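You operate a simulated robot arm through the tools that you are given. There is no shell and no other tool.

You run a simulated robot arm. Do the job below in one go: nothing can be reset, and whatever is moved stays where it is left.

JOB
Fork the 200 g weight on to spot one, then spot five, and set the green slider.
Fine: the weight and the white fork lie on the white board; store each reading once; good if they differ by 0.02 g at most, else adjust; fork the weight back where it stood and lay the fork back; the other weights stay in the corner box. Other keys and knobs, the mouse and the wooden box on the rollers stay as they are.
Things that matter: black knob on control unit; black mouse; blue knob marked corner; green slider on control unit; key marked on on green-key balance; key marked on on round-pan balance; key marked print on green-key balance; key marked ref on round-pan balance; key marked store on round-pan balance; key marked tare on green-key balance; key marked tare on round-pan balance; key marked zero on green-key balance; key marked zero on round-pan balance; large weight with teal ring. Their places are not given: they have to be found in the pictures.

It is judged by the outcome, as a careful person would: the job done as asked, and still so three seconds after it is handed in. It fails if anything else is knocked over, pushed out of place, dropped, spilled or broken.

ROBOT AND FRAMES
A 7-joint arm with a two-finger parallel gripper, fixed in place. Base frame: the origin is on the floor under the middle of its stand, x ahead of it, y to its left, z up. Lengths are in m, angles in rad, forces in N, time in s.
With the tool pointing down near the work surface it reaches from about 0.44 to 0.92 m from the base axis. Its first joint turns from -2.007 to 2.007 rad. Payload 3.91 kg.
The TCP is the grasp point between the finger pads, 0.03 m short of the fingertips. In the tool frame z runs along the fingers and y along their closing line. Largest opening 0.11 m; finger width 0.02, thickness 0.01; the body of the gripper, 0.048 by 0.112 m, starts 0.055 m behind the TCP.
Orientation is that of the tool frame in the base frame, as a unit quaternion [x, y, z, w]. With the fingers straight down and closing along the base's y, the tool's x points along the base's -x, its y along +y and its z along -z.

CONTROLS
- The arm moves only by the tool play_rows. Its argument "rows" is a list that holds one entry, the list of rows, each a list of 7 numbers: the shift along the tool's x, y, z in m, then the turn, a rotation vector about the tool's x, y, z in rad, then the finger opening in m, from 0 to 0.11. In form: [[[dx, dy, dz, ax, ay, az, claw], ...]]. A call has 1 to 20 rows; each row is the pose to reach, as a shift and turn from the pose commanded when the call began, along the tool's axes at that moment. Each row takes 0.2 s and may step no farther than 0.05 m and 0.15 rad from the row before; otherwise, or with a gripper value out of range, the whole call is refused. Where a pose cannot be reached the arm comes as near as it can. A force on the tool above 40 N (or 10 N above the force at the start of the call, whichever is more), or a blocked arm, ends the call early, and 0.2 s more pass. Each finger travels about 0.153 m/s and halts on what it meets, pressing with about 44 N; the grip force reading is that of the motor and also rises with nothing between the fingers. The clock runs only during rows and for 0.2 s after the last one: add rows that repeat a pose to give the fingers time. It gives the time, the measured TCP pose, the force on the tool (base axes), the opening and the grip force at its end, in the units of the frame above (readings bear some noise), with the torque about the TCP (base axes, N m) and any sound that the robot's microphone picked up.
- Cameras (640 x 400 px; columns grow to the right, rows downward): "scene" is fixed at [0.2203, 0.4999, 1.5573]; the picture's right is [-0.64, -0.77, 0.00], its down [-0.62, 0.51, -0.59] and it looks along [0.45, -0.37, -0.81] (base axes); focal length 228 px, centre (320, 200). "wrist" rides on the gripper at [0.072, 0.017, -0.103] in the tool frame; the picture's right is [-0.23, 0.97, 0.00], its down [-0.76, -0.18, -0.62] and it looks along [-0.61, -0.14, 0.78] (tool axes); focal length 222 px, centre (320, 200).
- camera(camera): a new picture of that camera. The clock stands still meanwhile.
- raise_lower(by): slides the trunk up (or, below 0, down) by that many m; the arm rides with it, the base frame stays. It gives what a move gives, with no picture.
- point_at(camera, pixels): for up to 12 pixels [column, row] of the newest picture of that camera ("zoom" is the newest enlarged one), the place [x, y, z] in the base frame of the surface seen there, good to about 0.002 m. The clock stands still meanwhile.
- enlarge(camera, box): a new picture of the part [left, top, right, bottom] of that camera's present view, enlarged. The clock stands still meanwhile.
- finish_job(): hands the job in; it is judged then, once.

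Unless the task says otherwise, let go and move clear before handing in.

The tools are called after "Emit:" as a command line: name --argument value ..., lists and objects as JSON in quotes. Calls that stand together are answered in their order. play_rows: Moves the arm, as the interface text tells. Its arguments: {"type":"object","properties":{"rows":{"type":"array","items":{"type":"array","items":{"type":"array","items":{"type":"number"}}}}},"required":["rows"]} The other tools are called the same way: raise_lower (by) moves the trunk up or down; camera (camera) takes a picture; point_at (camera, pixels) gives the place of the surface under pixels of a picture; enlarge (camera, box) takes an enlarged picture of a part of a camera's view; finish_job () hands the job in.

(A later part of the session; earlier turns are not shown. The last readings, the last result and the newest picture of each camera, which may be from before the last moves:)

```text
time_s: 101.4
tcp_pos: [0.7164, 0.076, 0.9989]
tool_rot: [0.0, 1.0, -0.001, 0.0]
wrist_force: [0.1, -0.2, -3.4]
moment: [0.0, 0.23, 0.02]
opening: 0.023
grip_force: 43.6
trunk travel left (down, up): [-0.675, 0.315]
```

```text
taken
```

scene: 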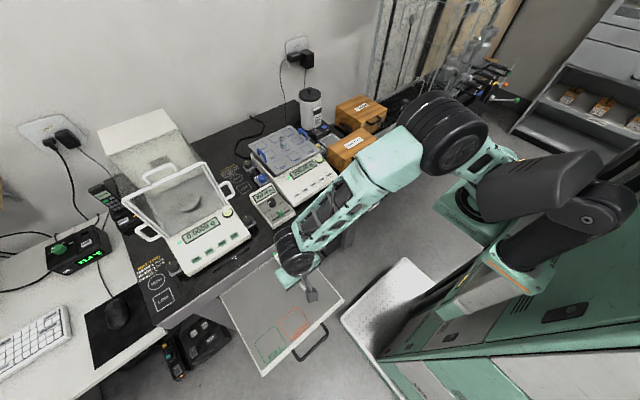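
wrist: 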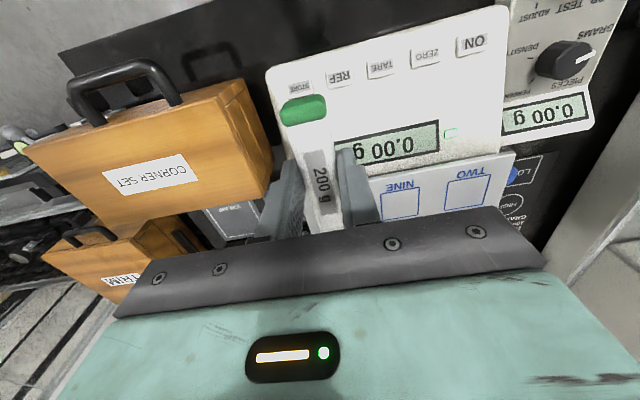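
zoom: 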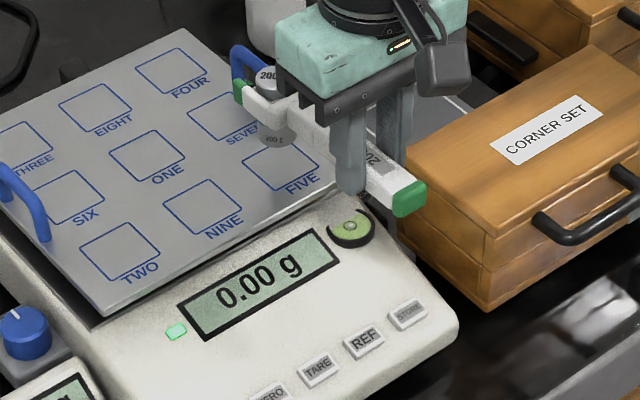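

The weight hangs above FIVE with 0.00 g shown. I'll lower to just above contact and then in 1 mm steps.

Emit:
play_rows --rows '[[[0, 0, 0.006, 0, 0, 0, 0.0], [0, 0, 0.013, 0, 0, 0, 0.0], [0, 0, 0.019, 0, 0, 0, 0.0], [0, 0, 0.023, 0, 0, 0, 0.0], [0, 0, 0.0245, 0, 0, 0, 0.0], [0, 0, 0.0255, 0, 0, 0, 0.0], [0, 0, 0.0265, 0, 0, 0, 0.0], [0, 0, 0.0265, 0, 0, 0, 0.0]]]'

Emit:
enlarge --camera "scene" --box '[284, 130, 344, 180]'

```text
time_s: 103.2
tcp_pos: [0.7188, 0.0764, 0.9748]
tool_rot: [0.0, 1.0, 0.0, 0.0]
wrist_force: [-0.2, -1.2, -3.0]
moment: [0.01, 0.24, 0.01]
opening: 0.023
grip_force: 43.8
trunk travel left (down, up): [-0.675, 0.315]
```

```text
8.00 times, centred on (314, 155) of scene
```

zoom: 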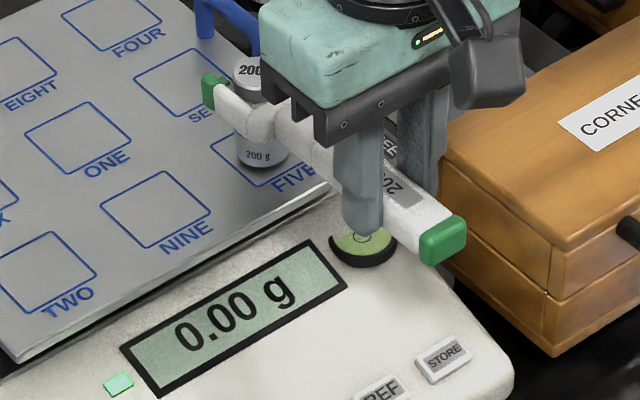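

Still 0.00 g at 0.9735. I'll go down 2 mm more.

Emit:
play_rows --rows '[[[0, 0, 0.0007, 0, 0, 0, 0.0], [0, 0, 0.0014, 0, 0, 0, 0.0], [0, 0, 0.002, 0, 0, 0, 0.0], [0, 0, 0.002, 0, 0, 0, 0.0]]]'

Emit:
enlarge --camera "scene" --box '[284, 130, 344, 180]'

```text
time_s: 104.2
tcp_pos: [0.7186, 0.0776, 0.9726]
tool_rot: [0.0, 1.0, 0.0, 0.0]
wrist_force: [1.0, 0.6, -0.9]
moment: [-0.05, 0.06, 0.02]
opening: 0.0228
grip_force: 43.9
trunk travel left (down, up): [-0.675, 0.315]
```

```text
8.00 times, centred on (314, 155) of scene
```

zoom: 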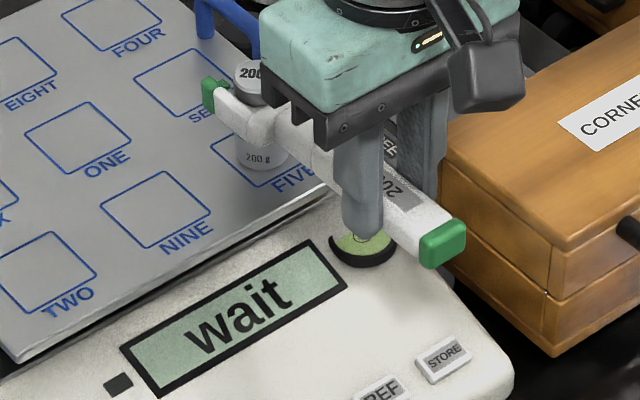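

The weight has landed on FIVE ("wait", moment ≈0). I'll lower 3 mm to free the ledges and withdraw 66 mm.

Emit:
play_rows --rows '[[[0, 0, 0.001, 0, 0, 0, 0.0], [0, 0, 0.002, 0, 0, 0, 0.0], [0, 0, 0.003, 0, 0, 0, 0.0], [0, 0, 0.003, 0, 0, 0, 0.0], [0.004, 0, 0.003, 0, 0, 0, 0.0], [0.008, 0, 0.003, 0, 0, 0, 0.0], [0.013, 0, 0.003, 0, 0, 0, 0.0], [0.018, 0, 0.003, 0, 0, 0, 0.0], [0.024, 0, 0.003, 0, 0, 0, 0.0], [0.03, 0, 0.003, 0, 0, 0, 0.0], [0.037, 0, 0.003, 0, 0, 0, 0.0], [0.044, 0, 0.003, 0, 0, 0, 0.0], [0.052, 0, 0.003, 0, 0, 0, 0.0], [0.06, 0, 0.003, 0, 0, 0, 0.0], [0.066, 0, 0.003, 0, 0, 0, 0.0], [0.066, 0, 0.003, 0, 0, 0, 0.0]]]'

Emit:
enlarge --camera "scene" --box '[274, 120, 354, 190]'

```text
time_s: 107.6
tcp_pos: [0.6518, 0.0775, 0.9687]
tool_rot: [0.0, 1.0, 0.0, 0.0]
wrist_force: [0.7, 0.5, 0.0]
moment: [-0.01, 0.04, 0.02]
opening: 0.0228
grip_force: 44.1
trunk travel left (down, up): [-0.675, 0.315]
```

```text
5.71 times, centred on (314, 155) of scene
```

zoom: 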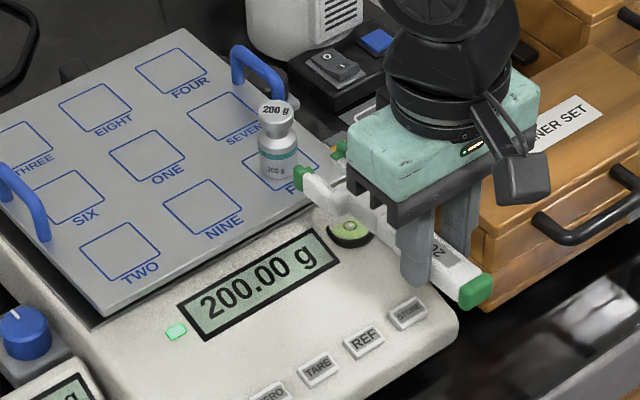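

The weight stands on FIVE; the display appears to read 200.00 g. I'll zoom on the display to be certain.

Emit:
enlarge --camera "scene" --box '[293, 158, 321, 180]'

Emit:
enlarge --camera "scene" --box '[250, 180, 290, 205]'

Emit:
enlarge --camera "scene" --box '[294, 128, 330, 156]'

```text
16.00 times, centred on (307, 169) of scene
```

zoom: 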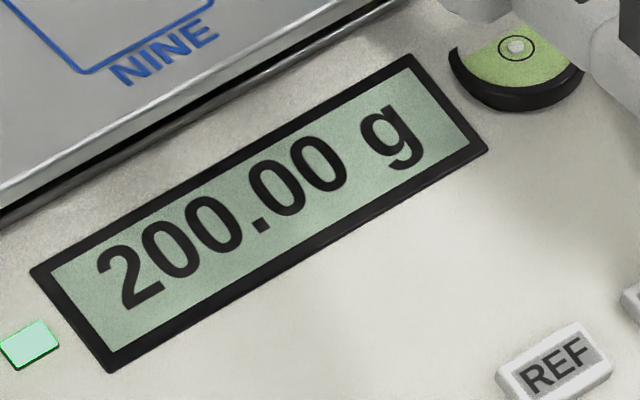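

```text
16.00 times, centred on (270, 192) of scene
```

zoom: 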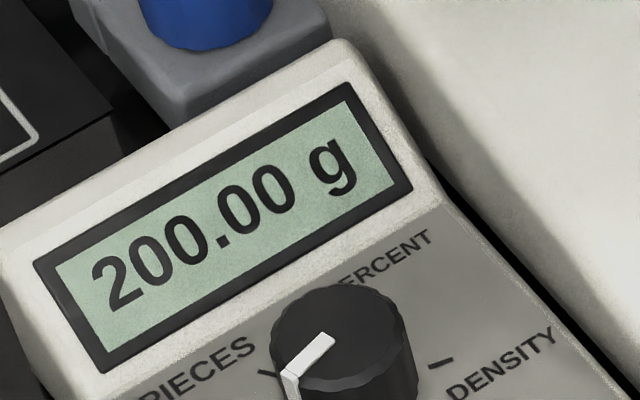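

```text
14.29 times, centred on (312, 142) of scene
```

zoom: 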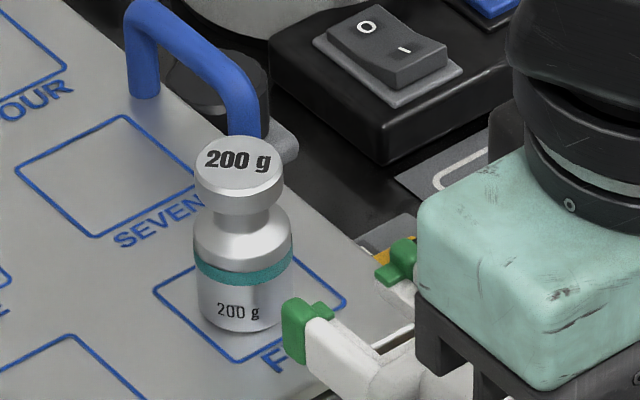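

Both displays read 200.00 g at FIVE, stable. I'll carry the fork back over its place on the board.

Emit:
play_rows --rows '[[[0.006, 0, -0.008, 0, 0, 0, 0.0], [0.013, 0.005, -0.022, 0, 0, 0, 0.0], [0.022, 0.015, -0.038, 0, 0, 0, 0.0], [0.035, 0.032, -0.05, 0, 0, 0, 0.0], [0.055, 0.062, -0.05, 0, 0, 0, 0.0], [0.077, 0.094, -0.05, 0, 0, 0, 0.0], [0.099, 0.126, -0.05, 0, 0, 0, 0.0], [0.121, 0.158, -0.05, 0, 0, 0, 0.0], [0.143, 0.19, -0.05, 0, 0, 0, 0.0], [0.165, 0.222, -0.05, 0, 0, 0, 0.0], [0.187, 0.254, -0.05, 0, 0, 0, 0.0], [0.207, 0.284, -0.045, 0, 0, 0, 0.0], [0.224, 0.311, -0.03, 0, 0, 0, 0.0], [0.235, 0.328, -0.01, 0, 0, 0, 0.0], [0.2396, 0.3357, 0.015, 0, 0, 0, 0.0], [0.2396, 0.3357, 0.045, 0, 0, 0, 0.0], [0.2396, 0.3357, 0.075, 0, 0, 0, 0.0], [0.2396, 0.3357, 0.105, 0, 0, 0, 0.0], [0.2396, 0.3357, 0.13, 0, 0, 0, 0.0], [0.2396, 0.3357, 0.14, 0, 0, 0, 0.0]]]'

Emit:
camera --camera "wrist"

Emit:
enlarge --camera "scene" --box '[245, 120, 345, 210]'

```text
time_s: 111.8
tcp_pos: [0.4111, 0.4122, 0.8276]
tool_rot: [0.0, 1.0, -0.001, 0.0]
wrist_force: [-0.6, 0.5, -0.6]
moment: [0.04, 0.01, -0.01]
opening: 0.0228
grip_force: 43.9
trunk travel left (down, up): [-0.675, 0.315]
```

```text
taken
```

wrist: 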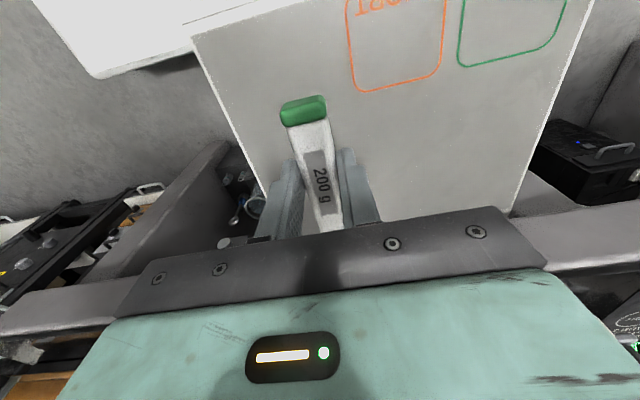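

```text
4.44 times, centred on (295, 165) of scene
```

zoom: 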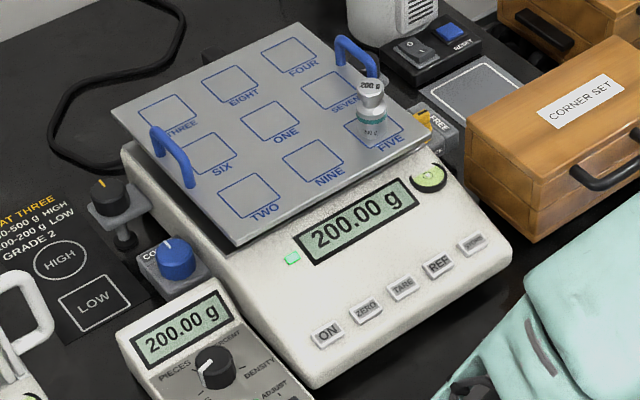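

The reading stays 200.00 g. I'll lower the fork to just above the board.

Emit:
play_rows --rows '[[[0, 0, 0.015, 0, 0, 0, 0.0], [0, 0, 0.035, 0, 0, 0, 0.0], [0, 0, 0.055, 0, 0, 0, 0.0], [0, 0, 0.075, 0, 0, 0, 0.0], [0, 0, 0.09, 0, 0, 0, 0.0], [0, 0, 0.1, 0, 0, 0, 0.0], [0, 0, 0.104, 0, 0, 0, 0.0], [0, 0, 0.106, 0, 0, 0, 0.0], [0, 0, 0.107, 0, 0, 0, 0.0], [0, 0, 0.107, 0, 0, 0, 0.0]]]'

```text
time_s: 114.0
tcp_pos: [0.4131, 0.4137, 0.7225]
tool_rot: [0.0, 1.0, 0.0, 0.0]
wrist_force: [-0.4, -0.4, 0.3]
moment: [-0.02, -0.06, -0.03]
opening: 0.0229
grip_force: 44.5
trunk travel left (down, up): [-0.675, 0.315]
```

Emit:
play_rows --rows '[[[0, 0, 0.0004, 0, 0, 0, 0.0], [0, 0, 0.0008, 0, 0, 0, 0.0], [0, 0, 0.0008, 0, 0, 0, 0.0]]]'

```text
time_s: 114.8
tcp_pos: [0.4121, 0.4123, 0.7217]
tool_rot: [0.0, 1.0, 0.0, -0.001]
wrist_force: [-1.1, 1.1, 5.0]
moment: [-0.01, -0.51, 0.1]
opening: 0.0229
grip_force: 43.9
trunk travel left (down, up): [-0.675, 0.315]
```

The tips touch lightly (5 N). I'll open gently so the fork settles flat, then lift clear and return to STORE.

Emit:
play_rows --rows '[[[0, 0, -0.0003, 0, 0, 0, 0.0], [0, 0, -0.0003, 0, 0, 0, 0.022], [0, 0, -0.0003, 0, 0, 0, 0.026], [0, 0, -0.0003, 0, 0, 0, 0.032], [0, 0, -0.0003, 0, 0, 0, 0.04], [0, 0, -0.0003, 0, 0, 0, 0.05], [0, 0, -0.0003, 0, 0, 0, 0.05]]]'

Emit:
camera --camera "wrist"

```text
time_s: 116.4
tcp_pos: [0.4129, 0.4125, 0.722]
tool_rot: [0.0, 1.0, 0.0, 0.0]
wrist_force: [0.1, -0.6, -0.6]
moment: [0.0, 0.01, 0.02]
opening: 0.0501
grip_force: 0.0
trunk travel left (down, up): [-0.675, 0.315]
```

```text
taken
```

wrist: 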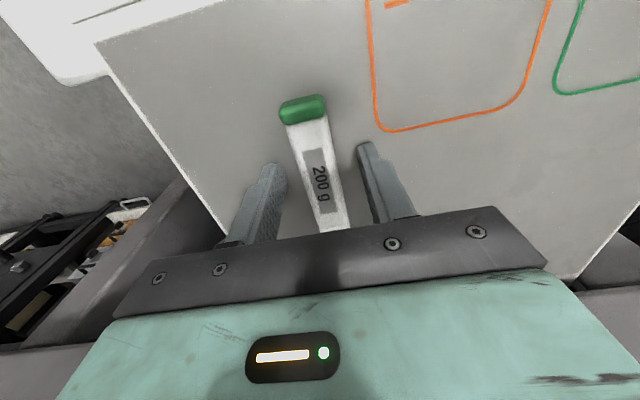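

Fork released flat. Now up and over to STORE again with the fingers closed.

Emit:
play_rows --rows '[[[0, 0, -0.015, 0, 0, 0, 0.05], [0, 0, -0.04, 0, 0, 0, 0.05], [0, 0, -0.07, 0, 0, 0, 0.05], [0, 0, -0.105, 0, 0, 0, 0.05], [0, 0, -0.14, 0, 0, 0, 0.04], [0, 0, -0.175, 0, 0, 0, 0.02], [0, 0, -0.21, 0, 0, 0, 0.0], [-0.005, -0.006, -0.24, 0, 0, 0, 0.0], [-0.03, -0.038, -0.2508, 0, 0, 0, 0.0], [-0.055, -0.07, -0.2508, 0, 0, 0, 0.0], [-0.082, -0.104, -0.2508, 0, 0, 0, 0.0], [-0.109, -0.138, -0.2508, 0, 0, 0, 0.0], [-0.136, -0.173, -0.2508, 0, 0, 0, 0.0], [-0.163, -0.207, -0.2508, 0, 0, 0, 0.0], [-0.19, -0.241, -0.2508, 0, 0, 0, 0.0], [-0.217, -0.276, -0.2508, 0, 0, 0, 0.0], [-0.244, -0.31, -0.2508, 0, 0, 0, 0.0], [-0.267, -0.339, -0.2508, 0, 0, 0, 0.0], [-0.2767, -0.3515, -0.2508, 0, 0, 0, 0.0], [-0.2767, -0.3515, -0.2508, 0, 0, 0, 0.0]]]'

Emit:
play_rows --rows '[[[0, 0, 0.015, 0, 0, 0, 0.0], [0, 0, 0.035, 0, 0, 0, 0.0], [0, 0, 0.055, 0, 0, 0, 0.0], [0, 0, 0.07, 0, 0, 0, 0.0], [0, 0, 0.08, 0, 0, 0, 0.0], [0, 0, 0.084, 0, 0, 0, 0.0], [0, 0, 0.084, 0, 0, 0, 0.0]]]'

Emit:
enlarge --camera "scene" --box '[245, 120, 345, 210]'

Emit:
enlarge --camera "scene" --box '[305, 140, 365, 190]'

```text
time_s: 120.6
tcp_pos: [0.6887, 0.0603, 0.9726]
tool_rot: [0.0, 1.0, 0.0, 0.0]
wrist_force: [-0.4, 0.1, -0.5]
moment: [0.07, -0.04, -0.01]
opening: 0.0002
grip_force: 38.0
trunk travel left (down, up): [-0.675, 0.315]
```

```text
time_s: 122.2
tcp_pos: [0.6894, 0.0606, 0.8877]
tool_rot: [0.0, 1.0, -0.001, 0.0]
wrist_force: [-0.1, 0.0, 0.7]
moment: [0.05, -0.01, 0.0]
opening: 0.0001
grip_force: 38.0
trunk travel left (down, up): [-0.675, 0.315]
```

```text
4.44 times, centred on (295, 165) of scene
```

zoom: 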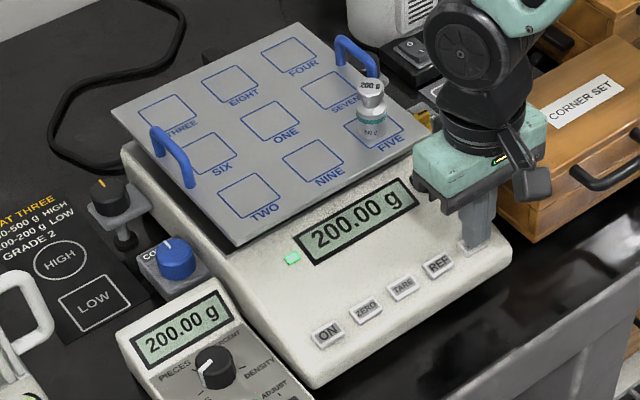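

```text
8.00 times, centred on (335, 165) of scene
```

zoom: 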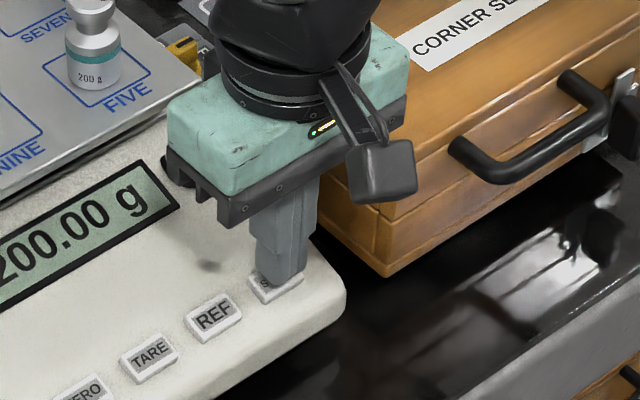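

The display is stable at 200.00 g and the fingers are just above STORE. I'll press down 5 mm as before, once.

Emit:
play_rows --rows '[[[0, 0, 0.0015, 0, 0, 0, 0.0], [0, 0, 0.003, 0, 0, 0, 0.0], [0, 0, 0.004, 0, 0, 0, 0.0], [0, 0, 0.005, 0, 0, 0, 0.0], [0, 0, 0.005, 0, 0, 0, 0.0]]]'

Emit:
enlarge --camera "scene" --box '[245, 120, 345, 210]'

```text
time_s: 123.4
tcp_pos: [0.6895, 0.0611, 0.883]
tool_rot: [0.001, 1.0, -0.001, 0.0]
wrist_force: [-0.1, -0.5, 1.9]
moment: [-0.02, -0.06, 0.0]
opening: 0.0
grip_force: 37.6
trunk travel left (down, up): [-0.675, 0.315]
heard: click
```

```text
4.44 times, centred on (295, 165) of scene
```

zoom: 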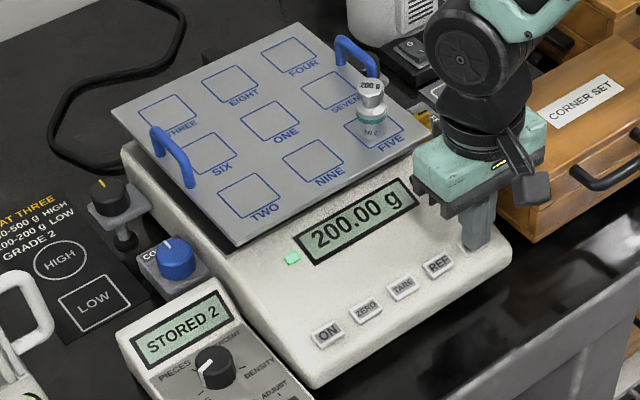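

"STORED 2" — both readings are 200.00 g, so the result is GOOD. I'll release straight up and move above the slider to measure it.

Emit:
play_rows --rows '[[[0, 0, -0.004, 0, 0, 0, 0.0], [0, 0, -0.02, 0, 0, 0, 0.0], [0, 0, -0.045, 0, 0, 0, 0.0], [0, 0, -0.067, 0, 0, 0, 0.0], [0.002, 0.015, -0.075, 0, 0, 0, 0.0], [0.006, 0.05, -0.077, 0, 0, 0, 0.0], [0.01, 0.09, -0.077, 0, 0, 0, 0.0], [0.014, 0.13, -0.077, 0, 0, 0, 0.0], [0.018, 0.17, -0.077, 0, 0, 0, 0.0], [0.022, 0.21, -0.077, 0, 0, 0, 0.0], [0.025, 0.245, -0.077, 0, 0, 0, 0.02], [0.025, 0.26, -0.077, 0, 0, 0, 0.045], [0.025, 0.26, -0.077, 0, 0, 0, 0.045]]]'

Emit:
camera --camera "wrist"

Emit:
enlarge --camera "scene" --box '[240, 130, 340, 220]'

```text
time_s: 126.2
tcp_pos: [0.6634, 0.3218, 0.9616]
tool_rot: [-0.001, 1.0, 0.001, 0.001]
wrist_force: [-0.1, -0.5, -0.7]
moment: [0.03, -0.03, 0.01]
opening: 0.0448
grip_force: 0.1
trunk travel left (down, up): [-0.675, 0.315]
```

```text
taken
```

wrist: 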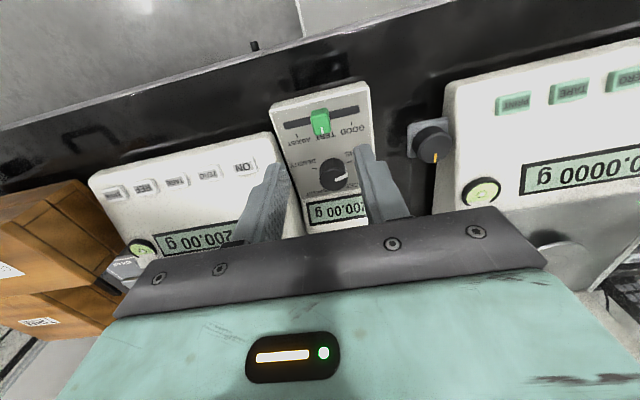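

```text
4.44 times, centred on (290, 175) of scene
```

zoom: 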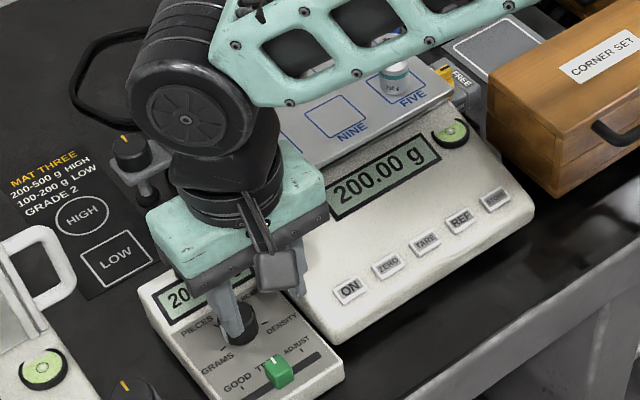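

The slider knob is at wrist px (320,121), with GOOD toward the right (+y). I'll enlarge and measure.

Emit:
enlarge --camera "wrist" --box '[270, 80, 375, 150]'

Emit:
point_at --camera "zoom" --pixels '[[305, 220], [305, 250], [262, 190], [355, 190], [270, 300], [345, 300], [305, 310], [305, 180], [100, 270], [520, 180], [535, 290], [165, 330]]'

```text
5.71 times, centred on (322, 115) of wrist
```

zoom: 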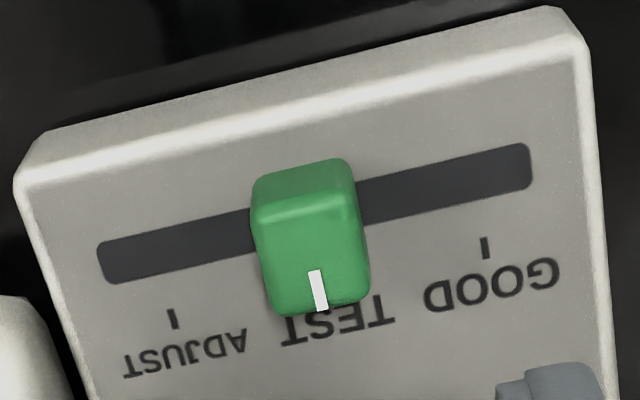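

```text
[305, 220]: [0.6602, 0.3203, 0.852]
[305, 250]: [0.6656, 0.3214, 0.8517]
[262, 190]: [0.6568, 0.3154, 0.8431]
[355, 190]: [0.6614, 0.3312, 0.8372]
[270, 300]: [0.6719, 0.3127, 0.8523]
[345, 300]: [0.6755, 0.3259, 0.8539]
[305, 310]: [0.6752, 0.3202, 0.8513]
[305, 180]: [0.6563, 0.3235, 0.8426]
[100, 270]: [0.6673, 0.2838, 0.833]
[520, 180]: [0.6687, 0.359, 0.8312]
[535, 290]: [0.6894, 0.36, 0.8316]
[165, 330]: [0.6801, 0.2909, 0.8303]
```

The knob is centred at about (0.667, 0.3207), top z 0.852, with the slot from y 0.283 to 0.360. I'll measure the tick marks.

Emit:
point_at --camera "zoom" --pixels '[[485, 240], [486, 248], [485, 256], [173, 313], [173, 319], [174, 326], [318, 280], [320, 300], [102, 262], [528, 165], [360, 260], [262, 270]]'

```text
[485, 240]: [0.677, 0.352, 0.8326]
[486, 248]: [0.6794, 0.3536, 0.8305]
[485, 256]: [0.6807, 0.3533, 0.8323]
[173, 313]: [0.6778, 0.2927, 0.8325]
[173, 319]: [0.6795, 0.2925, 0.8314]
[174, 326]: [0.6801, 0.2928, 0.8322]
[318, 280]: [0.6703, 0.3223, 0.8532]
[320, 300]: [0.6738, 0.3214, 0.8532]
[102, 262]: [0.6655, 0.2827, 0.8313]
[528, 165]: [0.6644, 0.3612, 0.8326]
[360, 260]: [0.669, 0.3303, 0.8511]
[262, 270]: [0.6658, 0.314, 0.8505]
```

GOOD's tick is at y≈0.353 and the knob at ≈0.322. I'll lower the open fingers around the knob.

Emit:
play_rows --rows '[[[-0.003, 0.0008, 0.015, 0, 0, 0, 0.045], [-0.003, 0.0008, 0.035, 0, 0, 0, 0.045], [-0.003, 0.0008, 0.055, 0, 0, 0, 0.045], [-0.003, 0.0008, 0.072, 0, 0, 0, 0.045], [-0.003, 0.0008, 0.084, 0, 0, 0, 0.045], [-0.003, 0.0008, 0.0915, 0, 0, 0, 0.045], [-0.003, 0.0008, 0.0915, 0, 0, 0, 0.045]]]'

Emit:
camera --camera "wrist"

Emit:
enlarge --camera "scene" --box '[245, 170, 305, 225]'

```text
time_s: 127.8
tcp_pos: [0.6672, 0.3222, 0.869]
tool_rot: [0.0, 1.0, 0.0, 0.001]
wrist_force: [0.3, 0.3, 0.1]
moment: [0.01, 0.03, -0.01]
opening: 0.0452
grip_force: 0.0
trunk travel left (down, up): [-0.675, 0.315]
```

```text
taken
```

wrist: 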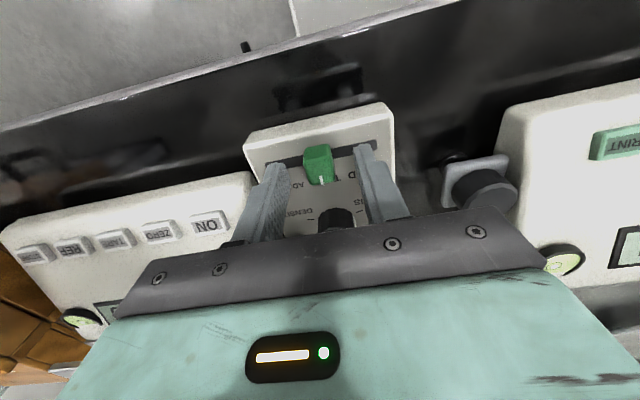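

```text
7.27 times, centred on (275, 198) of scene
```

zoom: 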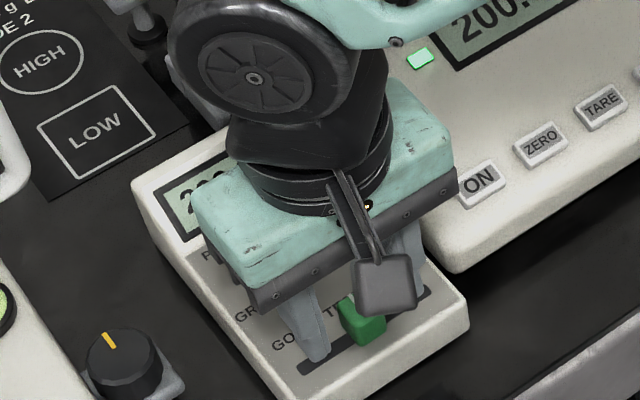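

The fingers straddle the green knob. I'll close on it and drag it 30.5 mm toward GOOD.

Emit:
play_rows --rows '[[[0, 0, 0, 0, 0, 0, 0.03], [0, 0, 0, 0, 0, 0, 0.02], [0, 0, 0, 0, 0, 0, 0.01], [0, 0, 0, 0, 0, 0, 0.01], [0, 0.004, 0, 0, 0, 0, 0.01], [0, 0.009, 0, 0, 0, 0, 0.01], [0, 0.014, 0, 0, 0, 0, 0.01], [0, 0.019, 0, 0, 0, 0, 0.01], [0, 0.024, 0, 0, 0, 0, 0.01], [0, 0.028, 0, 0, 0, 0, 0.01], [0, 0.0305, 0, 0, 0, 0, 0.01], [0, 0.0305, 0, 0, 0, 0, 0.01]]]'

Emit:
camera --camera "wrist"

Emit:
enlarge --camera "scene" --box '[245, 170, 305, 225]'

```text
time_s: 130.4
tcp_pos: [0.6667, 0.3525, 0.8679]
tool_rot: [0.0, 1.0, 0.0, 0.0]
wrist_force: [-1.7, -1.0, -1.0]
moment: [-0.06, 0.2, 0.0]
opening: 0.0167
grip_force: 45.6
trunk travel left (down, up): [-0.675, 0.315]
```

```text
taken
```

wrist: 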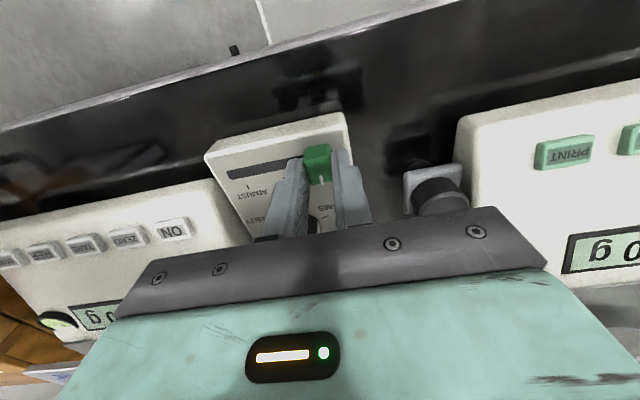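

```text
7.27 times, centred on (275, 198) of scene
```

zoom: 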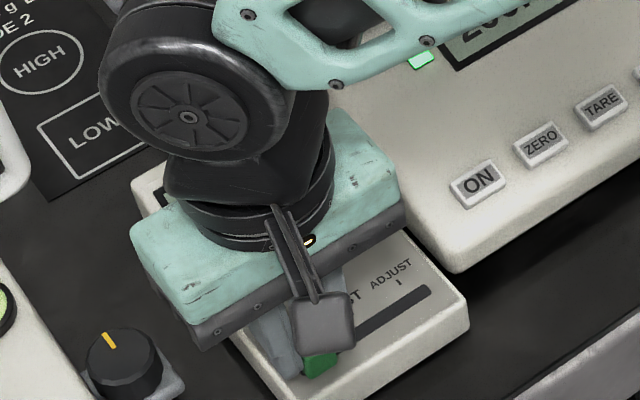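

The knob moved along with the fingers to y≈0.3525. I'll open just a little (30 mm) and lift away, then check.

Emit:
play_rows --rows '[[[0, 0, 0, 0, 0, 0, 0.02], [0, 0, 0, 0, 0, 0, 0.028], [0, 0, 0, 0, 0, 0, 0.028], [0, 0, -0.01, 0, 0, 0, 0.028], [0, 0, -0.03, 0, 0, 0, 0.028], [0, 0, -0.06, 0, 0, 0, 0.028], [0, 0, -0.09, 0, 0, 0, 0.028], [0.01, 0.005, -0.11, 0, 0, 0, 0.04], [0.03, 0.02, -0.115, 0, 0, 0, 0.05], [0.06, 0.03, -0.115, 0, 0, 0, 0.05], [0.09, 0.04, -0.115, 0, 0, 0, 0.05], [0.09, 0.04, -0.115, 0, 0, 0, 0.05]]]'

Emit:
enlarge --camera "scene" --box '[245, 170, 305, 225]'

Emit:
camera --camera "wrist"

```text
time_s: 133.0
tcp_pos: [0.5769, 0.3925, 0.9843]
tool_rot: [0.0, 1.0, 0.0, 0.0]
wrist_force: [0.1, 0.1, 0.6]
moment: [-0.04, 0.01, 0.0]
opening: 0.0501
grip_force: 0.0
trunk travel left (down, up): [-0.675, 0.315]
```

```text
7.27 times, centred on (275, 198) of scene
```

zoom: 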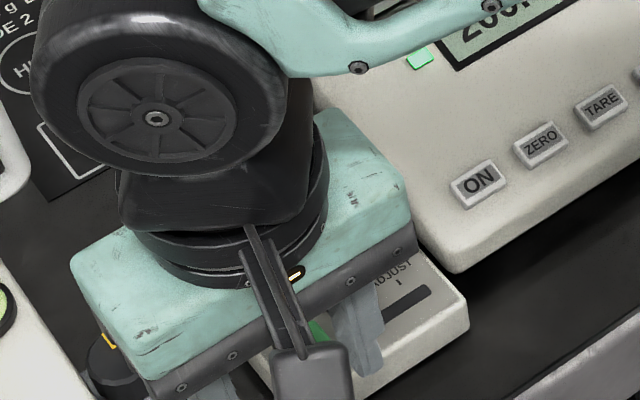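

```text
taken
```

wrist: 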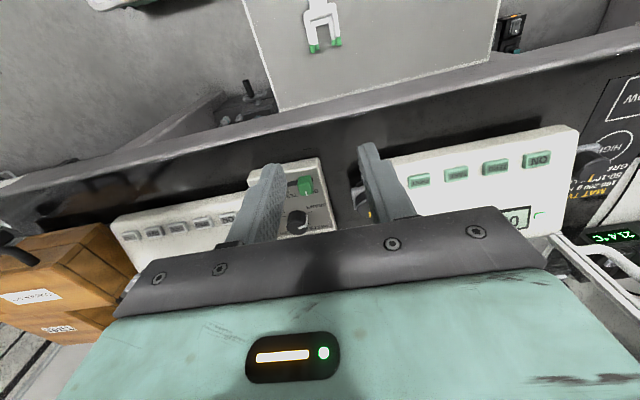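

I'll zoom the wrist view on the control unit (px 300,195) to verify the slider's place.

Emit:
enlarge --camera "wrist" --box '[275, 155, 345, 205]'

Emit:
point_at --camera "zoom" --pixels '[[285, 280], [270, 250], [300, 240], [330, 260], [320, 300], [200, 280], [400, 240], [290, 320], [250, 330], [300, 200], [340, 300], [240, 290]]'

```text
8.00 times, centred on (310, 180) of wrist
```

zoom: 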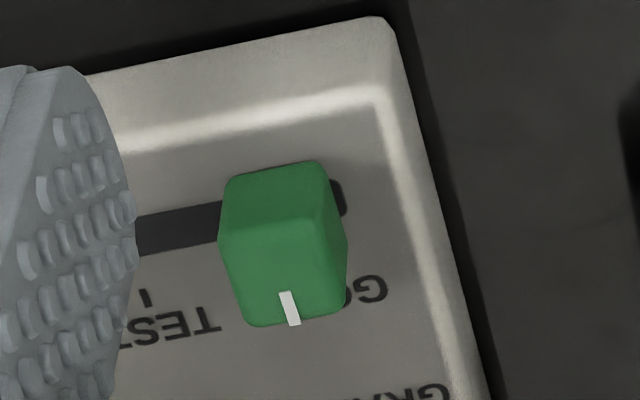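

```text
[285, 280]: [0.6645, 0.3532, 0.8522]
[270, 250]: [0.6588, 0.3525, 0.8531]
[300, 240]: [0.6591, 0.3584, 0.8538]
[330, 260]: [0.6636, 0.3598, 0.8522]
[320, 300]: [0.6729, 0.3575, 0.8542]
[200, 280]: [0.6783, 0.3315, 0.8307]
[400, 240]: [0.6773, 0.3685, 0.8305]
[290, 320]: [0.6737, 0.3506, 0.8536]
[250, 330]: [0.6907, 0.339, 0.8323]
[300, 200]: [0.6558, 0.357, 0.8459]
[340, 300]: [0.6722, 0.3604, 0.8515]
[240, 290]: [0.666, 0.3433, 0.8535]
```

The slider sits at y≈0.352 on GOOD. Now I'll go back to the fork with open fingers.

Emit:
play_rows --rows '[[[0.015, 0.002, 0, 0, 0, 0, 0.05], [0.045, 0.006, 0, 0, 0, 0, 0.05], [0.08, 0.01, 0, 0, 0, 0, 0.05], [0.115, 0.014, 0.01, 0, 0, 0, 0.05], [0.145, 0.018, 0.03, 0, 0, 0, 0.05], [0.16, 0.0196, 0.06, 0, 0, 0, 0.05], [0.1647, 0.0202, 0.09, 0, 0, 0, 0.05], [0.1647, 0.0202, 0.125, 0, 0, 0, 0.05], [0.1647, 0.0202, 0.16, 0, 0, 0, 0.05], [0.1647, 0.0202, 0.19, 0, 0, 0, 0.05], [0.1647, 0.0202, 0.215, 0, 0, 0, 0.05], [0.1647, 0.0202, 0.215, 0, 0, 0, 0.05]]]'

Emit:
camera --camera "wrist"

Emit:
enlarge --camera "scene" --box '[245, 120, 345, 210]'

```text
time_s: 135.6
tcp_pos: [0.413, 0.4115, 0.7668]
tool_rot: [0.0, 1.0, 0.0, 0.0]
wrist_force: [0.6, -0.1, 0.2]
moment: [0.0, -0.02, 0.01]
opening: 0.0498
grip_force: 0.1
trunk travel left (down, up): [-0.675, 0.315]
```

```text
taken
```

wrist: 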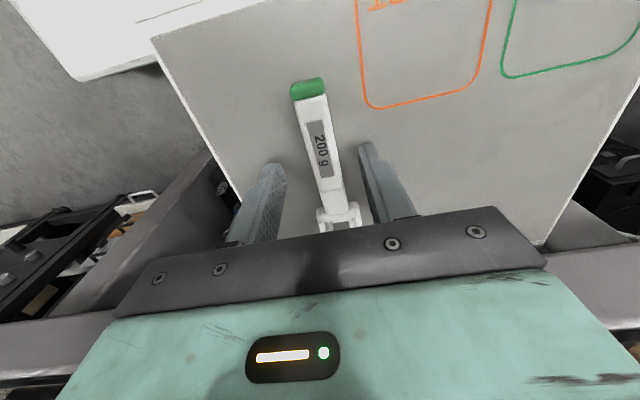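

```text
4.44 times, centred on (295, 165) of scene
```

zoom: 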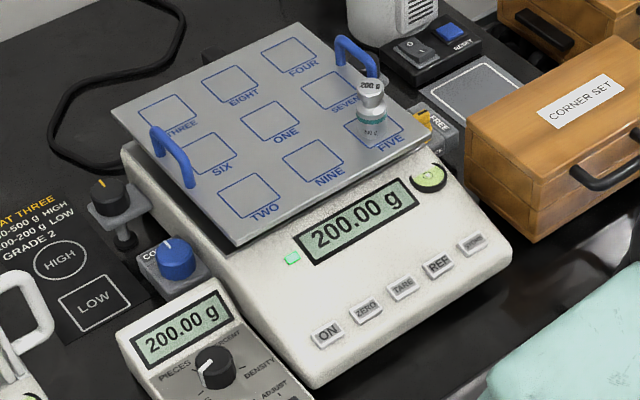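

All as expected. I'll descend astride the handle to the same grasp height.

Emit:
play_rows --rows '[[[0, 0, 0.012, 0, 0, 0, 0.05], [0, 0, 0.025, 0, 0, 0, 0.05], [0, 0, 0.036, 0, 0, 0, 0.05], [0, 0, 0.044, 0, 0, 0, 0.05], [0, 0, 0.0475, 0, 0, 0, 0.05], [0, 0, 0.0488, 0, 0, 0, 0.05], [0, 0, 0.0488, 0, 0, 0, 0.05]]]'

```text
time_s: 137.2
tcp_pos: [0.4124, 0.4119, 0.7207]
tool_rot: [0.0, 1.0, 0.001, 0.0]
wrist_force: [-0.7, -0.2, 2.3]
moment: [-0.04, 0.04, -0.02]
opening: 0.0504
grip_force: 0.1
trunk travel left (down, up): [-0.675, 0.315]
```

At grasp height (force 2.3 N). I'll close on the handle and lift slowly.

Emit:
play_rows --rows '[[[0, 0, 0, 0, 0, 0, 0.035], [0, 0, 0, 0, 0, 0, 0.02], [0, 0, 0, 0, 0, 0, 0.0], [0, 0, 0, 0, 0, 0, 0.0], [0, 0, 0, 0, 0, 0, 0.0], [0, 0, 0, 0, 0, 0, 0.0]]]'

Emit:
play_rows --rows '[[[0, 0, -0.001, 0, 0, 0, 0.0], [0, 0, -0.002, 0, 0, 0, 0.0], [0, 0, -0.004, 0, 0, 0, 0.0], [0, 0, -0.007, 0, 0, 0, 0.0], [0, 0, -0.011, 0, 0, 0, 0.0], [0, 0, -0.016, 0, 0, 0, 0.0], [0, 0, -0.022, 0, 0, 0, 0.0], [0, 0, -0.028, 0, 0, 0, 0.0], [0, 0, -0.032, 0, 0, 0, 0.0], [0, 0, -0.032, 0, 0, 0, 0.0]]]'

Emit:
enlarge --camera "wrist" --box '[230, 80, 420, 240]'

Emit:
enlarge --camera "scene" --box '[290, 125, 326, 153]'

```text
time_s: 138.6
tcp_pos: [0.4129, 0.4116, 0.7207]
tool_rot: [0.0, 1.0, 0.0, 0.0]
wrist_force: [0.7, 0.5, 3.4]
moment: [0.02, -0.06, -0.09]
opening: 0.0231
grip_force: 43.7
trunk travel left (down, up): [-0.675, 0.315]
```

```text
time_s: 140.8
tcp_pos: [0.4121, 0.413, 0.7527]
tool_rot: [0.0, 1.0, 0.0, 0.0]
wrist_force: [-0.2, -0.3, -1.7]
moment: [0.03, 0.01, 0.01]
opening: 0.0232
grip_force: 44.0
trunk travel left (down, up): [-0.675, 0.315]
```

```text
2.50 times, centred on (325, 160) of wrist
```

zoom: 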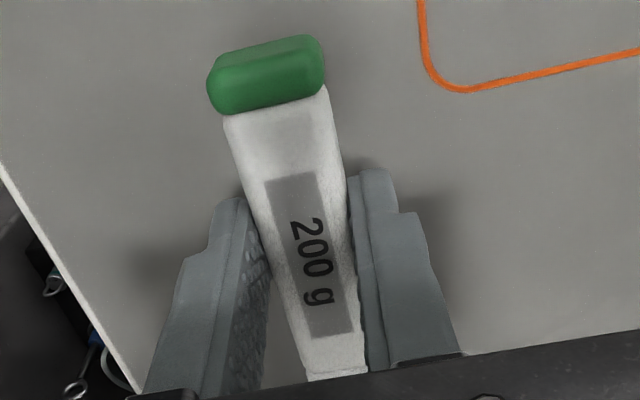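

```text
14.29 times, centred on (308, 139) of scene
```

zoom: 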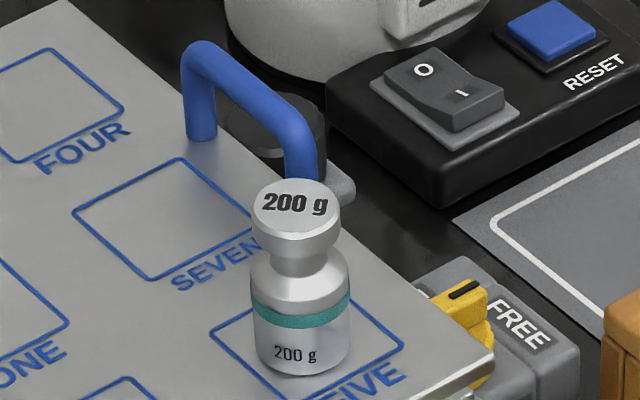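

The fork is held as before. I'll measure the weight's exact place on FIVE in this zoom.

Emit:
point_at --camera "zoom" --pixels '[[296, 204], [254, 211], [338, 201], [293, 182], [300, 227], [268, 190], [326, 220], [325, 187], [265, 222], [280, 360], [300, 372], [345, 350]]'

```text
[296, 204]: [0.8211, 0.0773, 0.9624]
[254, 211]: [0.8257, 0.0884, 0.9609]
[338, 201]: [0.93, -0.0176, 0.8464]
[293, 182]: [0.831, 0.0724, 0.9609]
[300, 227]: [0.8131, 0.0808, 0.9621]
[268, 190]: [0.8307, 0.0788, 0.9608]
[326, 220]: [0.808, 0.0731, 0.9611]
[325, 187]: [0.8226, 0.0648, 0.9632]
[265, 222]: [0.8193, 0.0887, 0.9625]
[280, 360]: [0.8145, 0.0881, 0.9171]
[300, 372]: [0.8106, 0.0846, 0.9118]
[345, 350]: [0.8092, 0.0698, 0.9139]
```

The weight is at (0.821, 0.0767) on FIVE. I'll carry the fork to its stand-off in front of FIVE.

Emit:
play_rows --rows '[[[0, 0, -0.01, 0, 0, 0, 0.0], [0, 0, -0.03, 0, 0, 0, 0.0], [0, 0, -0.06, 0, 0, 0, 0.0], [0, 0, -0.09, 0, 0, 0, 0.0], [0, 0, -0.12, 0, 0, 0, 0.0], [0, 0, -0.15, 0, 0, 0, 0.0], [0, 0, -0.18, 0, 0, 0, 0.0], [-0.005, -0.007, -0.21, 0, 0, 0, 0.0], [-0.018, -0.025, -0.24, 0, 0, 0, 0.0], [-0.037, -0.052, -0.26, 0, 0, 0, 0.0], [-0.06, -0.084, -0.267, 0, 0, 0, 0.0], [-0.085, -0.119, -0.267, 0, 0, 0, 0.0], [-0.11, -0.154, -0.267, 0, 0, 0, 0.0], [-0.135, -0.189, -0.267, 0, 0, 0, 0.0], [-0.16, -0.224, -0.267, 0, 0, 0, 0.0], [-0.185, -0.259, -0.267, 0, 0, 0, 0.0], [-0.21, -0.294, -0.267, 0, 0, 0, 0.0], [-0.23, -0.322, -0.267, 0, 0, 0, 0.0], [-0.2396, -0.3357, -0.267, 0, 0, 0, 0.0], [-0.2396, -0.3357, -0.267, 0, 0, 0, 0.0]]]'

Emit:
play_rows --rows '[[[0, 0, 0.01, 0, 0, 0, 0.0], [0, 0, 0.025, 0, 0, 0, 0.0], [0, 0, 0.038, 0, 0, 0, 0.0], [0, 0, 0.046, 0, 0, 0, 0.0], [0, 0, 0.0495, 0, 0, 0, 0.0], [0, 0, 0.0495, 0, 0, 0, 0.0]]]'

Emit:
enlarge --camera "scene" --box '[296, 130, 332, 158]'

```text
time_s: 145.0
tcp_pos: [0.6517, 0.0773, 1.0203]
tool_rot: [0.0, 1.0, 0.001, 0.0]
wrist_force: [-0.2, 0.4, -0.3]
moment: [-0.02, 0.01, -0.01]
opening: 0.0231
grip_force: 44.3
trunk travel left (down, up): [-0.675, 0.315]
```

```text
time_s: 146.4
tcp_pos: [0.6517, 0.0759, 0.97]
tool_rot: [0.0, 1.0, 0.0, 0.001]
wrist_force: [0.3, -0.3, -0.2]
moment: [-0.01, 0.03, 0.0]
opening: 0.023
grip_force: 43.9
trunk travel left (down, up): [-0.675, 0.315]
```

```text
14.29 times, centred on (314, 144) of scene
```

zoom: 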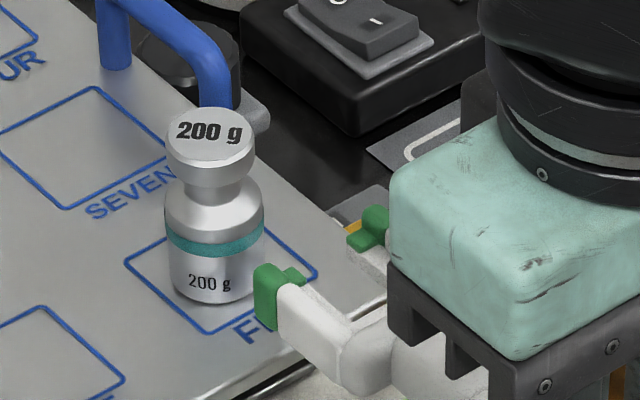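

Emit:
point_at --camera "zoom" --pixels '[[268, 270], [290, 292], [305, 305], [320, 320], [292, 272], [299, 275], [375, 215], [360, 240], [380, 240], [310, 310], [345, 345], [208, 130]]'

Emit:
point_at --camera "zoom" --pixels '[[280, 285], [297, 298], [315, 315], [330, 330], [285, 275], [372, 225], [380, 210], [366, 245], [360, 255], [358, 262], [213, 125], [205, 145]]'

```text
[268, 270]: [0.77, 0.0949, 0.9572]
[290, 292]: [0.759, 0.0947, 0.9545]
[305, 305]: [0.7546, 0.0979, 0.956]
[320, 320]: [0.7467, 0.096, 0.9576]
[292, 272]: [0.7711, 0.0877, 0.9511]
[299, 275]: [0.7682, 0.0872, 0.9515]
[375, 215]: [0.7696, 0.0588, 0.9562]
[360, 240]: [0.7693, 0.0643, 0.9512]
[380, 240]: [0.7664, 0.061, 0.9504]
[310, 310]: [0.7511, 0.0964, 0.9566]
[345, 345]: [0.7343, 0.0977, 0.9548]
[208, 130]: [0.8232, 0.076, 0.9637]
```

```text
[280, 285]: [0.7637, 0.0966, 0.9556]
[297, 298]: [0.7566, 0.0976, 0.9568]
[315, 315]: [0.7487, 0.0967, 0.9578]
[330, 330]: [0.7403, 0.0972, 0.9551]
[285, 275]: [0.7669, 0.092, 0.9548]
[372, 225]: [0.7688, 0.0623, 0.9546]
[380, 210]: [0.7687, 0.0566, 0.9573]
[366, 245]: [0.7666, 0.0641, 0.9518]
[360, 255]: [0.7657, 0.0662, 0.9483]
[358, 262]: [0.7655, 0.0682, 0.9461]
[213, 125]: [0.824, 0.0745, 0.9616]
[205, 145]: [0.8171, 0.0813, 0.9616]
```

Fork level and centred (y≈0.0773 vs weight 0.0767), rail top 5 mm below the weight's top — same as before. I'll slide in 65 mm.

Emit:
play_rows --rows '[[[-0.004, -0.0003, 0, 0, 0, 0, 0.0], [-0.012, -0.0003, 0, 0, 0, 0, 0.0], [-0.02, -0.0003, 0, 0, 0, 0, 0.0], [-0.027, -0.0003, 0, 0, 0, 0, 0.0], [-0.033, -0.0003, 0, 0, 0, 0, 0.0], [-0.038, -0.0003, 0, 0, 0, 0, 0.0], [-0.043, -0.0003, 0, 0, 0, 0, 0.0], [-0.048, -0.0003, 0, 0, 0, 0, 0.0], [-0.053, -0.0003, 0, 0, 0, 0, 0.0], [-0.058, -0.0003, 0, 0, 0, 0, 0.0], [-0.063, -0.0003, 0, 0, 0, 0, 0.0], [-0.065, -0.0003, 0, 0, 0, 0, 0.0], [-0.065, -0.0003, 0, 0, 0, 0, 0.0]]]'

Emit:
enlarge --camera "scene" --box '[284, 128, 344, 178]'

```text
time_s: 149.2
tcp_pos: [0.7167, 0.0762, 0.9699]
tool_rot: [0.0, 1.0, 0.0, 0.0]
wrist_force: [-0.4, -0.2, -1.4]
moment: [0.02, 0.2, -0.01]
opening: 0.0228
grip_force: 44.4
trunk travel left (down, up): [-0.675, 0.315]
```

```text
8.00 times, centred on (314, 153) of scene
```

zoom: 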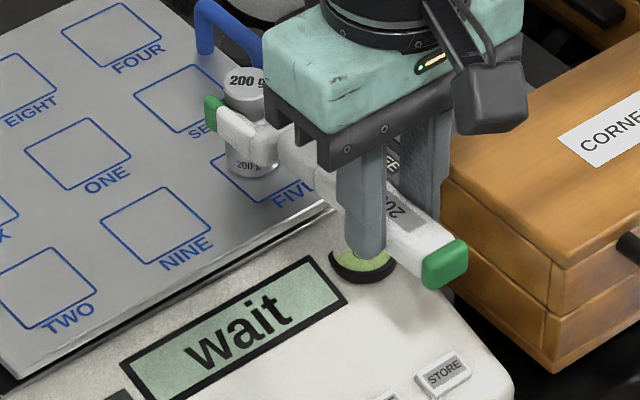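

The moment reads 0.20 already, so something may be bearing on the fork. I'll look closely at the weight before lifting.

Emit:
enlarge --camera "scene" --box '[296, 130, 332, 158]'

Emit:
point_at --camera "zoom" --pixels '[[205, 130], [175, 140], [215, 115], [195, 150], [190, 275], [210, 300], [240, 295], [165, 180], [200, 200], [225, 220], [152, 170], [190, 130]]'

Emit:
play_rows --rows '[[[0, 0, 0, 0, 0, 0, 0.0]]]'

```text
14.29 times, centred on (314, 144) of scene
```

zoom: 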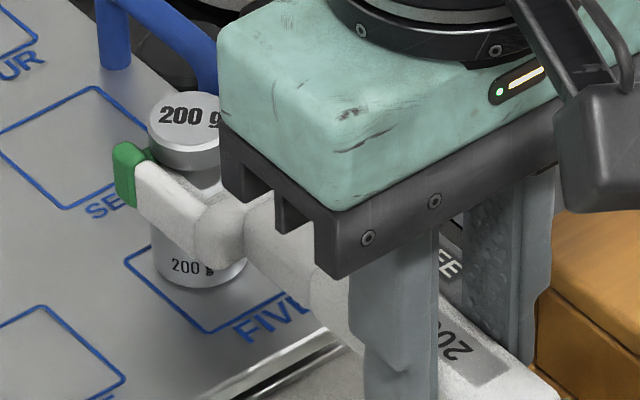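

```text
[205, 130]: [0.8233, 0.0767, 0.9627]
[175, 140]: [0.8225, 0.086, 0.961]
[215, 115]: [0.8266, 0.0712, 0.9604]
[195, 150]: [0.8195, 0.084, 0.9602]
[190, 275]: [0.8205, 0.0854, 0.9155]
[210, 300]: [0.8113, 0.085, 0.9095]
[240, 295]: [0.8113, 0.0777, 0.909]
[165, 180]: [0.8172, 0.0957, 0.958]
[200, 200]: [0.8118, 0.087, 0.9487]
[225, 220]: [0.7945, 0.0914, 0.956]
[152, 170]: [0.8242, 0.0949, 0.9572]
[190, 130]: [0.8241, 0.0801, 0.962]
```

```text
time_s: 149.6
tcp_pos: [0.7177, 0.0768, 0.9702]
tool_rot: [0.0, 1.0, 0.0, 0.0]
wrist_force: [0.3, 0.3, -1.9]
moment: [0.03, 0.15, 0.0]
opening: 0.0229
grip_force: 44.2
trunk travel left (down, up): [-0.675, 0.315]
```

The weight has been nudged ~6 mm forward and is bearing on the tine lips (moment 0.15–0.2), so the fork is slightly too high. It still stands upright; I'll lower 0.8 mm and use the balance display as the clearance sensor.

Emit:
play_rows --rows '[[[0, 0, 0.0004, 0, 0, 0, 0.0], [0, 0, 0.0008, 0, 0, 0, 0.0], [0, 0, 0.0008, 0, 0, 0, 0.0], [0, 0, 0.0008, 0, 0, 0, 0.0], [0, 0, 0.0008, 0, 0, 0, 0.0]]]'

Emit:
enlarge --camera "scene" --box '[284, 128, 344, 178]'

```text
time_s: 150.8
tcp_pos: [0.7164, 0.0751, 0.9687]
tool_rot: [0.0, 1.0, 0.0, 0.0]
wrist_force: [-0.4, 0.0, -0.7]
moment: [0.04, 0.05, 0.0]
opening: 0.0225
grip_force: 43.7
trunk travel left (down, up): [-0.675, 0.315]
```

```text
8.00 times, centred on (314, 153) of scene
```

zoom: 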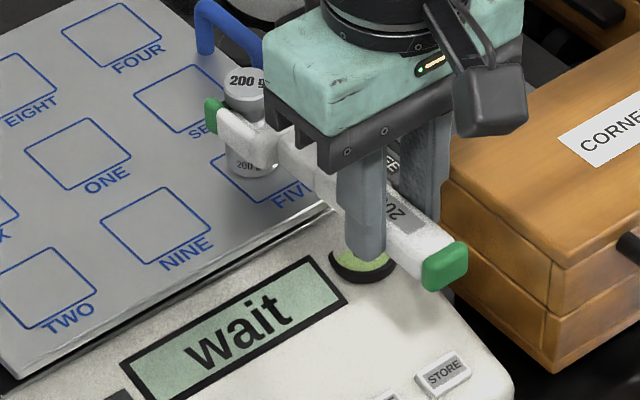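

The moment fell to ≈0.05; the balance still settles. I'll wait a second and look again.

Emit:
play_rows --rows '[[[0, 0, 0, 0, 0, 0, 0.0], [0, 0, 0, 0, 0, 0, 0.0], [0, 0, 0, 0, 0, 0, 0.0], [0, 0, 0, 0, 0, 0, 0.0], [0, 0, 0, 0, 0, 0, 0.0], [0, 0, 0, 0, 0, 0, 0.0], [0, 0, 0, 0, 0, 0, 0.0], [0, 0, 0, 0, 0, 0, 0.0]]]'

Emit:
enlarge --camera "scene" --box '[284, 128, 344, 178]'

Emit:
enlarge --camera "scene" --box '[296, 130, 332, 158]'

```text
time_s: 152.6
tcp_pos: [0.7164, 0.0761, 0.9678]
tool_rot: [0.0, 1.0, 0.0, 0.0]
wrist_force: [0.5, 0.0, -1.2]
moment: [-0.02, 0.02, -0.01]
opening: 0.023
grip_force: 44.0
trunk travel left (down, up): [-0.675, 0.315]
```

```text
8.00 times, centred on (314, 153) of scene
```

zoom: 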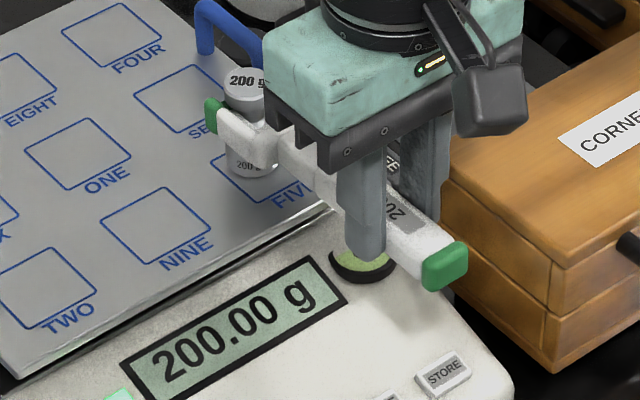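

```text
14.29 times, centred on (314, 144) of scene
```

zoom: 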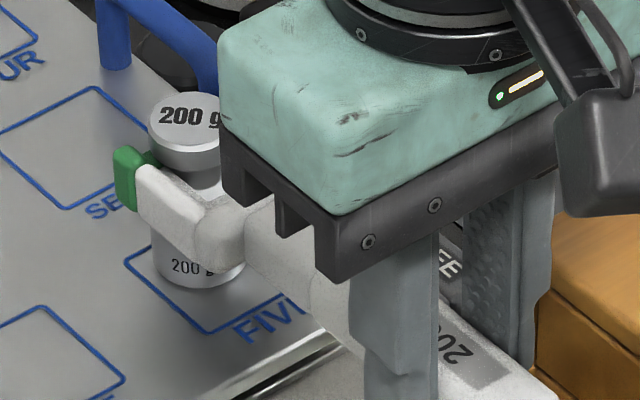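

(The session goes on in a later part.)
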